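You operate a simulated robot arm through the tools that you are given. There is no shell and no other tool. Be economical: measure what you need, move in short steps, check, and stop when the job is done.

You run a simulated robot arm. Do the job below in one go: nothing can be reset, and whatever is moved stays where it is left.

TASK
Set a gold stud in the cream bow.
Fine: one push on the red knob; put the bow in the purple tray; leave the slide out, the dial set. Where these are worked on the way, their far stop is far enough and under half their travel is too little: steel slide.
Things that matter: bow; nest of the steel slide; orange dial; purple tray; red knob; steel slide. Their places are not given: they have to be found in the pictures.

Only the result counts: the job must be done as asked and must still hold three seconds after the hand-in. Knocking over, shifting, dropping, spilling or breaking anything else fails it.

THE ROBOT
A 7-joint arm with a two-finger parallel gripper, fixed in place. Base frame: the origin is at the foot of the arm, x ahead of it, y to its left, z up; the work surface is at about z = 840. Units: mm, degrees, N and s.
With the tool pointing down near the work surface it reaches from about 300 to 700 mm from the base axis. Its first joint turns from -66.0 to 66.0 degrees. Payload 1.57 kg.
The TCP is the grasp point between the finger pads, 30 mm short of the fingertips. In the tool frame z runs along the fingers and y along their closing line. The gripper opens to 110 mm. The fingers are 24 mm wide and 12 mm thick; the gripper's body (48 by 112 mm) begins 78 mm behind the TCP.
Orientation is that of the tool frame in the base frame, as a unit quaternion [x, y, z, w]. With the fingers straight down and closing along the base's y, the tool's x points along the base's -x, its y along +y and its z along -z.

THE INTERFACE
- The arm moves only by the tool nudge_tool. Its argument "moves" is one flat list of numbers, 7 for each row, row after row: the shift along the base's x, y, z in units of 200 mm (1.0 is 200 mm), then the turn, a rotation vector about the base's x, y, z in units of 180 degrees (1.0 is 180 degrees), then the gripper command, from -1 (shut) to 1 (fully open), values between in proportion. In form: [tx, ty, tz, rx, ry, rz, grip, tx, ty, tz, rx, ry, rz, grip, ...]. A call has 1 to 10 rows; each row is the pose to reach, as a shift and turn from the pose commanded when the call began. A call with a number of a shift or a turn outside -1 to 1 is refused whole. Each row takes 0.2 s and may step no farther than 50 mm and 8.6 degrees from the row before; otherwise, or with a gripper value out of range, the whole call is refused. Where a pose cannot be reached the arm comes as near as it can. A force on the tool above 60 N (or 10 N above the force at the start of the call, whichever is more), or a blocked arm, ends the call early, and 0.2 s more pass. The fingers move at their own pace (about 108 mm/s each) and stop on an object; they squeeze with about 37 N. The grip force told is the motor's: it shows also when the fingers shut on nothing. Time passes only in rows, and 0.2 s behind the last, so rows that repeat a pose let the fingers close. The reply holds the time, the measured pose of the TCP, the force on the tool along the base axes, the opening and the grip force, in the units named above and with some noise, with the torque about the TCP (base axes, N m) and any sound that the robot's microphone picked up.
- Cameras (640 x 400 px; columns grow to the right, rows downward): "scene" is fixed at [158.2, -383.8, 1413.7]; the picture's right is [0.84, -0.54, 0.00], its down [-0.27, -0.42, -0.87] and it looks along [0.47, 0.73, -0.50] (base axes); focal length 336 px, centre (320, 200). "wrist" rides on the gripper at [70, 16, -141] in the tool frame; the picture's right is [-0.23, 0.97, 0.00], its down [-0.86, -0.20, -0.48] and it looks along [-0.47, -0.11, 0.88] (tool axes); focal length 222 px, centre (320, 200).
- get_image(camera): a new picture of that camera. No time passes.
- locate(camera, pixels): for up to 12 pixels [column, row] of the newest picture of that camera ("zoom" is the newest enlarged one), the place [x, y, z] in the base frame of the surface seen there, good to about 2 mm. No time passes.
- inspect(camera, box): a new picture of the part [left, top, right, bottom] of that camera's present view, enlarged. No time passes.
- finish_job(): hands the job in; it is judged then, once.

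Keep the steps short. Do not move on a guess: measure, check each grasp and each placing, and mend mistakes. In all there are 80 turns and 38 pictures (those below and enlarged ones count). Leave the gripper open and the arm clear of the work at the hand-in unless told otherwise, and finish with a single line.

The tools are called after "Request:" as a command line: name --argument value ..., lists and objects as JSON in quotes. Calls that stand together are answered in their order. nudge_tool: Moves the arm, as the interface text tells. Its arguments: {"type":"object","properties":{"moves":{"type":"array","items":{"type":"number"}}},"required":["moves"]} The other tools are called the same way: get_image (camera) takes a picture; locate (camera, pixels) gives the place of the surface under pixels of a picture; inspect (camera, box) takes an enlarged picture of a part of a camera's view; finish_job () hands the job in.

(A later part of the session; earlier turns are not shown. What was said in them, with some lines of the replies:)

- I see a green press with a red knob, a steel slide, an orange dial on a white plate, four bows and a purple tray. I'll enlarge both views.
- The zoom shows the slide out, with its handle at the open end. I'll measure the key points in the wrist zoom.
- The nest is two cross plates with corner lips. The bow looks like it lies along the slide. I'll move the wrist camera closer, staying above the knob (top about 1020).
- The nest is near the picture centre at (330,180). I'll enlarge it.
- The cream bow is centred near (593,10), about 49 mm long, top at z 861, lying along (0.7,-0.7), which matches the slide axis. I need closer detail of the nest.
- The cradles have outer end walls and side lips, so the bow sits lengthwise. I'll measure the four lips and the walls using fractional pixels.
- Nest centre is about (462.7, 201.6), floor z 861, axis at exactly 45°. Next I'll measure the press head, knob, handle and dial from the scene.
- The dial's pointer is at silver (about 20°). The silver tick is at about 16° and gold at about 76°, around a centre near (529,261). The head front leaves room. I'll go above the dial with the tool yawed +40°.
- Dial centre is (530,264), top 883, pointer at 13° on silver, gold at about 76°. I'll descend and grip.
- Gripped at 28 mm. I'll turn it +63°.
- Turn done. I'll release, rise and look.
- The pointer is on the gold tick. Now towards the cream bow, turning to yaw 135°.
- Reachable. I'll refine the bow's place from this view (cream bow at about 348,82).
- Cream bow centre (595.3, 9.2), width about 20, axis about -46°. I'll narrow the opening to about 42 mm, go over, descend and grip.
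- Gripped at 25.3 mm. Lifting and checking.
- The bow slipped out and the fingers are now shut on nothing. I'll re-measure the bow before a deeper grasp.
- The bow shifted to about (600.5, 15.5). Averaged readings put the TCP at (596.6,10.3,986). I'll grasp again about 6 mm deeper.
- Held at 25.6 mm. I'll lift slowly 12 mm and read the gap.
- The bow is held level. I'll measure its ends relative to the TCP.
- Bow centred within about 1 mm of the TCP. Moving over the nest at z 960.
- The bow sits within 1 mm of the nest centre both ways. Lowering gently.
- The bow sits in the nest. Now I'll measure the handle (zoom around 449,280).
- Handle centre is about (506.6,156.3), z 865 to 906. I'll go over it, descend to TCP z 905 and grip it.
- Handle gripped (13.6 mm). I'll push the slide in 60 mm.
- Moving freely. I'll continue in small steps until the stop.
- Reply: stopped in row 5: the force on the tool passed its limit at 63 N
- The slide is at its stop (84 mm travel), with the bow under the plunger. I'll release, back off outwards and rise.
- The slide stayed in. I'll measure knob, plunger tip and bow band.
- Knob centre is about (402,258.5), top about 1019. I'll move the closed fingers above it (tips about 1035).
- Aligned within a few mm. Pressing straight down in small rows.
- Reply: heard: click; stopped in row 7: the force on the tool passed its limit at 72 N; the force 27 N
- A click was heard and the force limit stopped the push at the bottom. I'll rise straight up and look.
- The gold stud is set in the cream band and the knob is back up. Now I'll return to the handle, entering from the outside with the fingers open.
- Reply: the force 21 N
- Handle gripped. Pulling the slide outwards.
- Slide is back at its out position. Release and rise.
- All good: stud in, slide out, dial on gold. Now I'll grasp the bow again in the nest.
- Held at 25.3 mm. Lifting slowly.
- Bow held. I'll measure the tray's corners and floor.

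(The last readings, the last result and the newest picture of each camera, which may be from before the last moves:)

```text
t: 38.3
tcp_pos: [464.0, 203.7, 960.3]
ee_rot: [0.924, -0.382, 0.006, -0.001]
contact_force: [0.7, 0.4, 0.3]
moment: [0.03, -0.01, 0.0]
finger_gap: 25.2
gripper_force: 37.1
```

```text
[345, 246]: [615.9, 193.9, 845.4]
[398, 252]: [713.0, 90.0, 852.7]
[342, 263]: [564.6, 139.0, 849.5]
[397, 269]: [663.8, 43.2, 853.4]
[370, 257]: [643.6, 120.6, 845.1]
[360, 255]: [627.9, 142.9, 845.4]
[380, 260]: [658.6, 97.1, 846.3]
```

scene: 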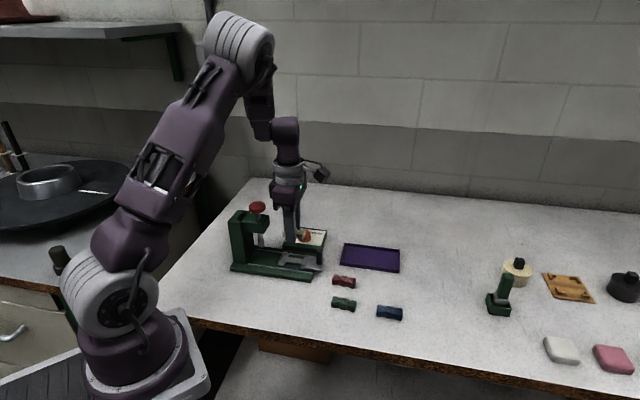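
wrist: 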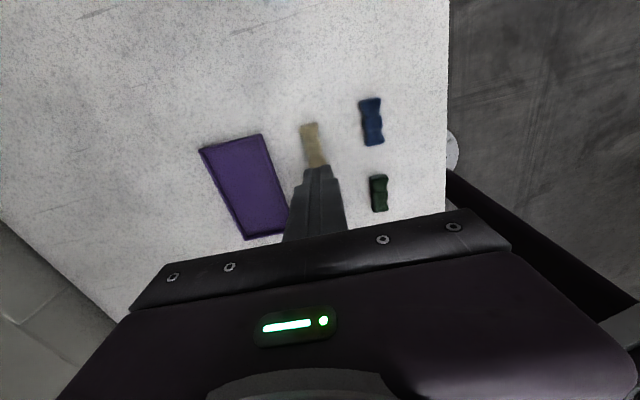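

The tray floor is about 845, centre about (639,117). Moving over it.

Request:
nudge_tool --moves '[0.1724, -0.083, 0.03, 0, 0, 0, -1, 0.3448, -0.166, 0.03, 0, 0, 0, -1, 0.5172, -0.249, 0, 0, 0, 0, -1, 0.6896, -0.332, 0, 0, 0, 0, -1, 0.862, -0.415, 0, 0, 0, 0, -1, 0.862, -0.415, -0.15, 0, 0, 0, -1, 0.862, -0.415, -0.28, 0, 0, 0, -1]'

Request:
inspect --camera "scene" --box '[330, 210, 420, 280]'

```text
t: 39.9
tcp_pos: [636.0, 118.2, 904.7]
ee_rot: [0.924, -0.381, 0.007, -0.002]
contact_force: [-0.2, 0.4, -0.5]
moment: [-0.03, 0.0, 0.01]
finger_gap: 25.6
gripper_force: 36.4
```

```text
5.71 times, centred on (375, 245) of scene
```

zoom: 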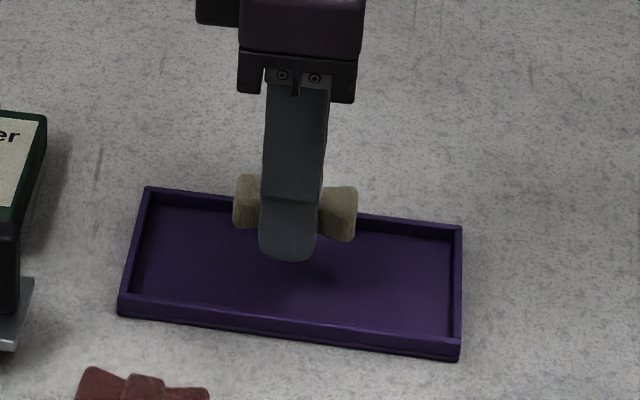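

Centred over the tray. I'll lower to z about 875 gently.

Request:
nudge_tool --moves '[0, 0, -0.06, 0, 0, 0, -1, 0, 0, -0.11, 0, 0, 0, -1, 0, 0, -0.14, 0, 0, 0, -1, 0, 0, -0.148, 0, 0, 0, -1]'

```text
t: 40.9
tcp_pos: [635.9, 118.8, 874.3]
ee_rot: [0.924, -0.382, 0.006, -0.001]
contact_force: [0.1, -1.1, 3.0]
moment: [-0.07, 0.03, 0.0]
finger_gap: 25.3
gripper_force: 37.1
```

Light contact (3 N). I'll open to about 38 mm and rise.

Request:
nudge_tool --moves '[0, 0, 0, 0, 0, 0, -0.31, 0, 0, 0, 0, 0, 0, -0.31, 0, 0, 0.1, 0, 0, 0, -0.31, 0, 0, 0.3, 0, 0, 0, -0.31, 0, 0, 0.5, 0, 0, 0, 0.5, 0, 0, 0.7, 0, 0, 0, 1, 0, 0, 0.9, 0, 0, 0, 1]'

Request:
inspect --camera "scene" --box '[220, 190, 420, 330]'

```text
t: 42.5
tcp_pos: [635.2, 117.9, 1053.9]
ee_rot: [0.924, -0.382, 0.006, -0.001]
contact_force: [-0.3, 0.1, 0.5]
moment: [0.02, -0.01, 0.01]
finger_gap: 109.9
gripper_force: 0.1
```

```text
2.86 times, centred on (320, 260) of scene
```

zoom: 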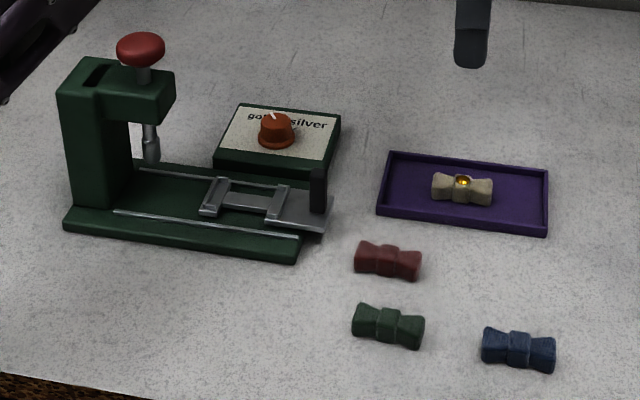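

The bow lies in the tray with its gold stud, the slide is out, the dial is on gold, nothing else has moved, and the arm is clear with the gripper open. Handing in.

Request:
finish_job

```text
The job is handed in.
```

The cream bow has a gold stud set with one push of the red knob and lies in the purple tray; the steel slide is out and the dial is on gold. The bow slipped from the first grasp and was nudged about 8 mm on the bench before being picked up.
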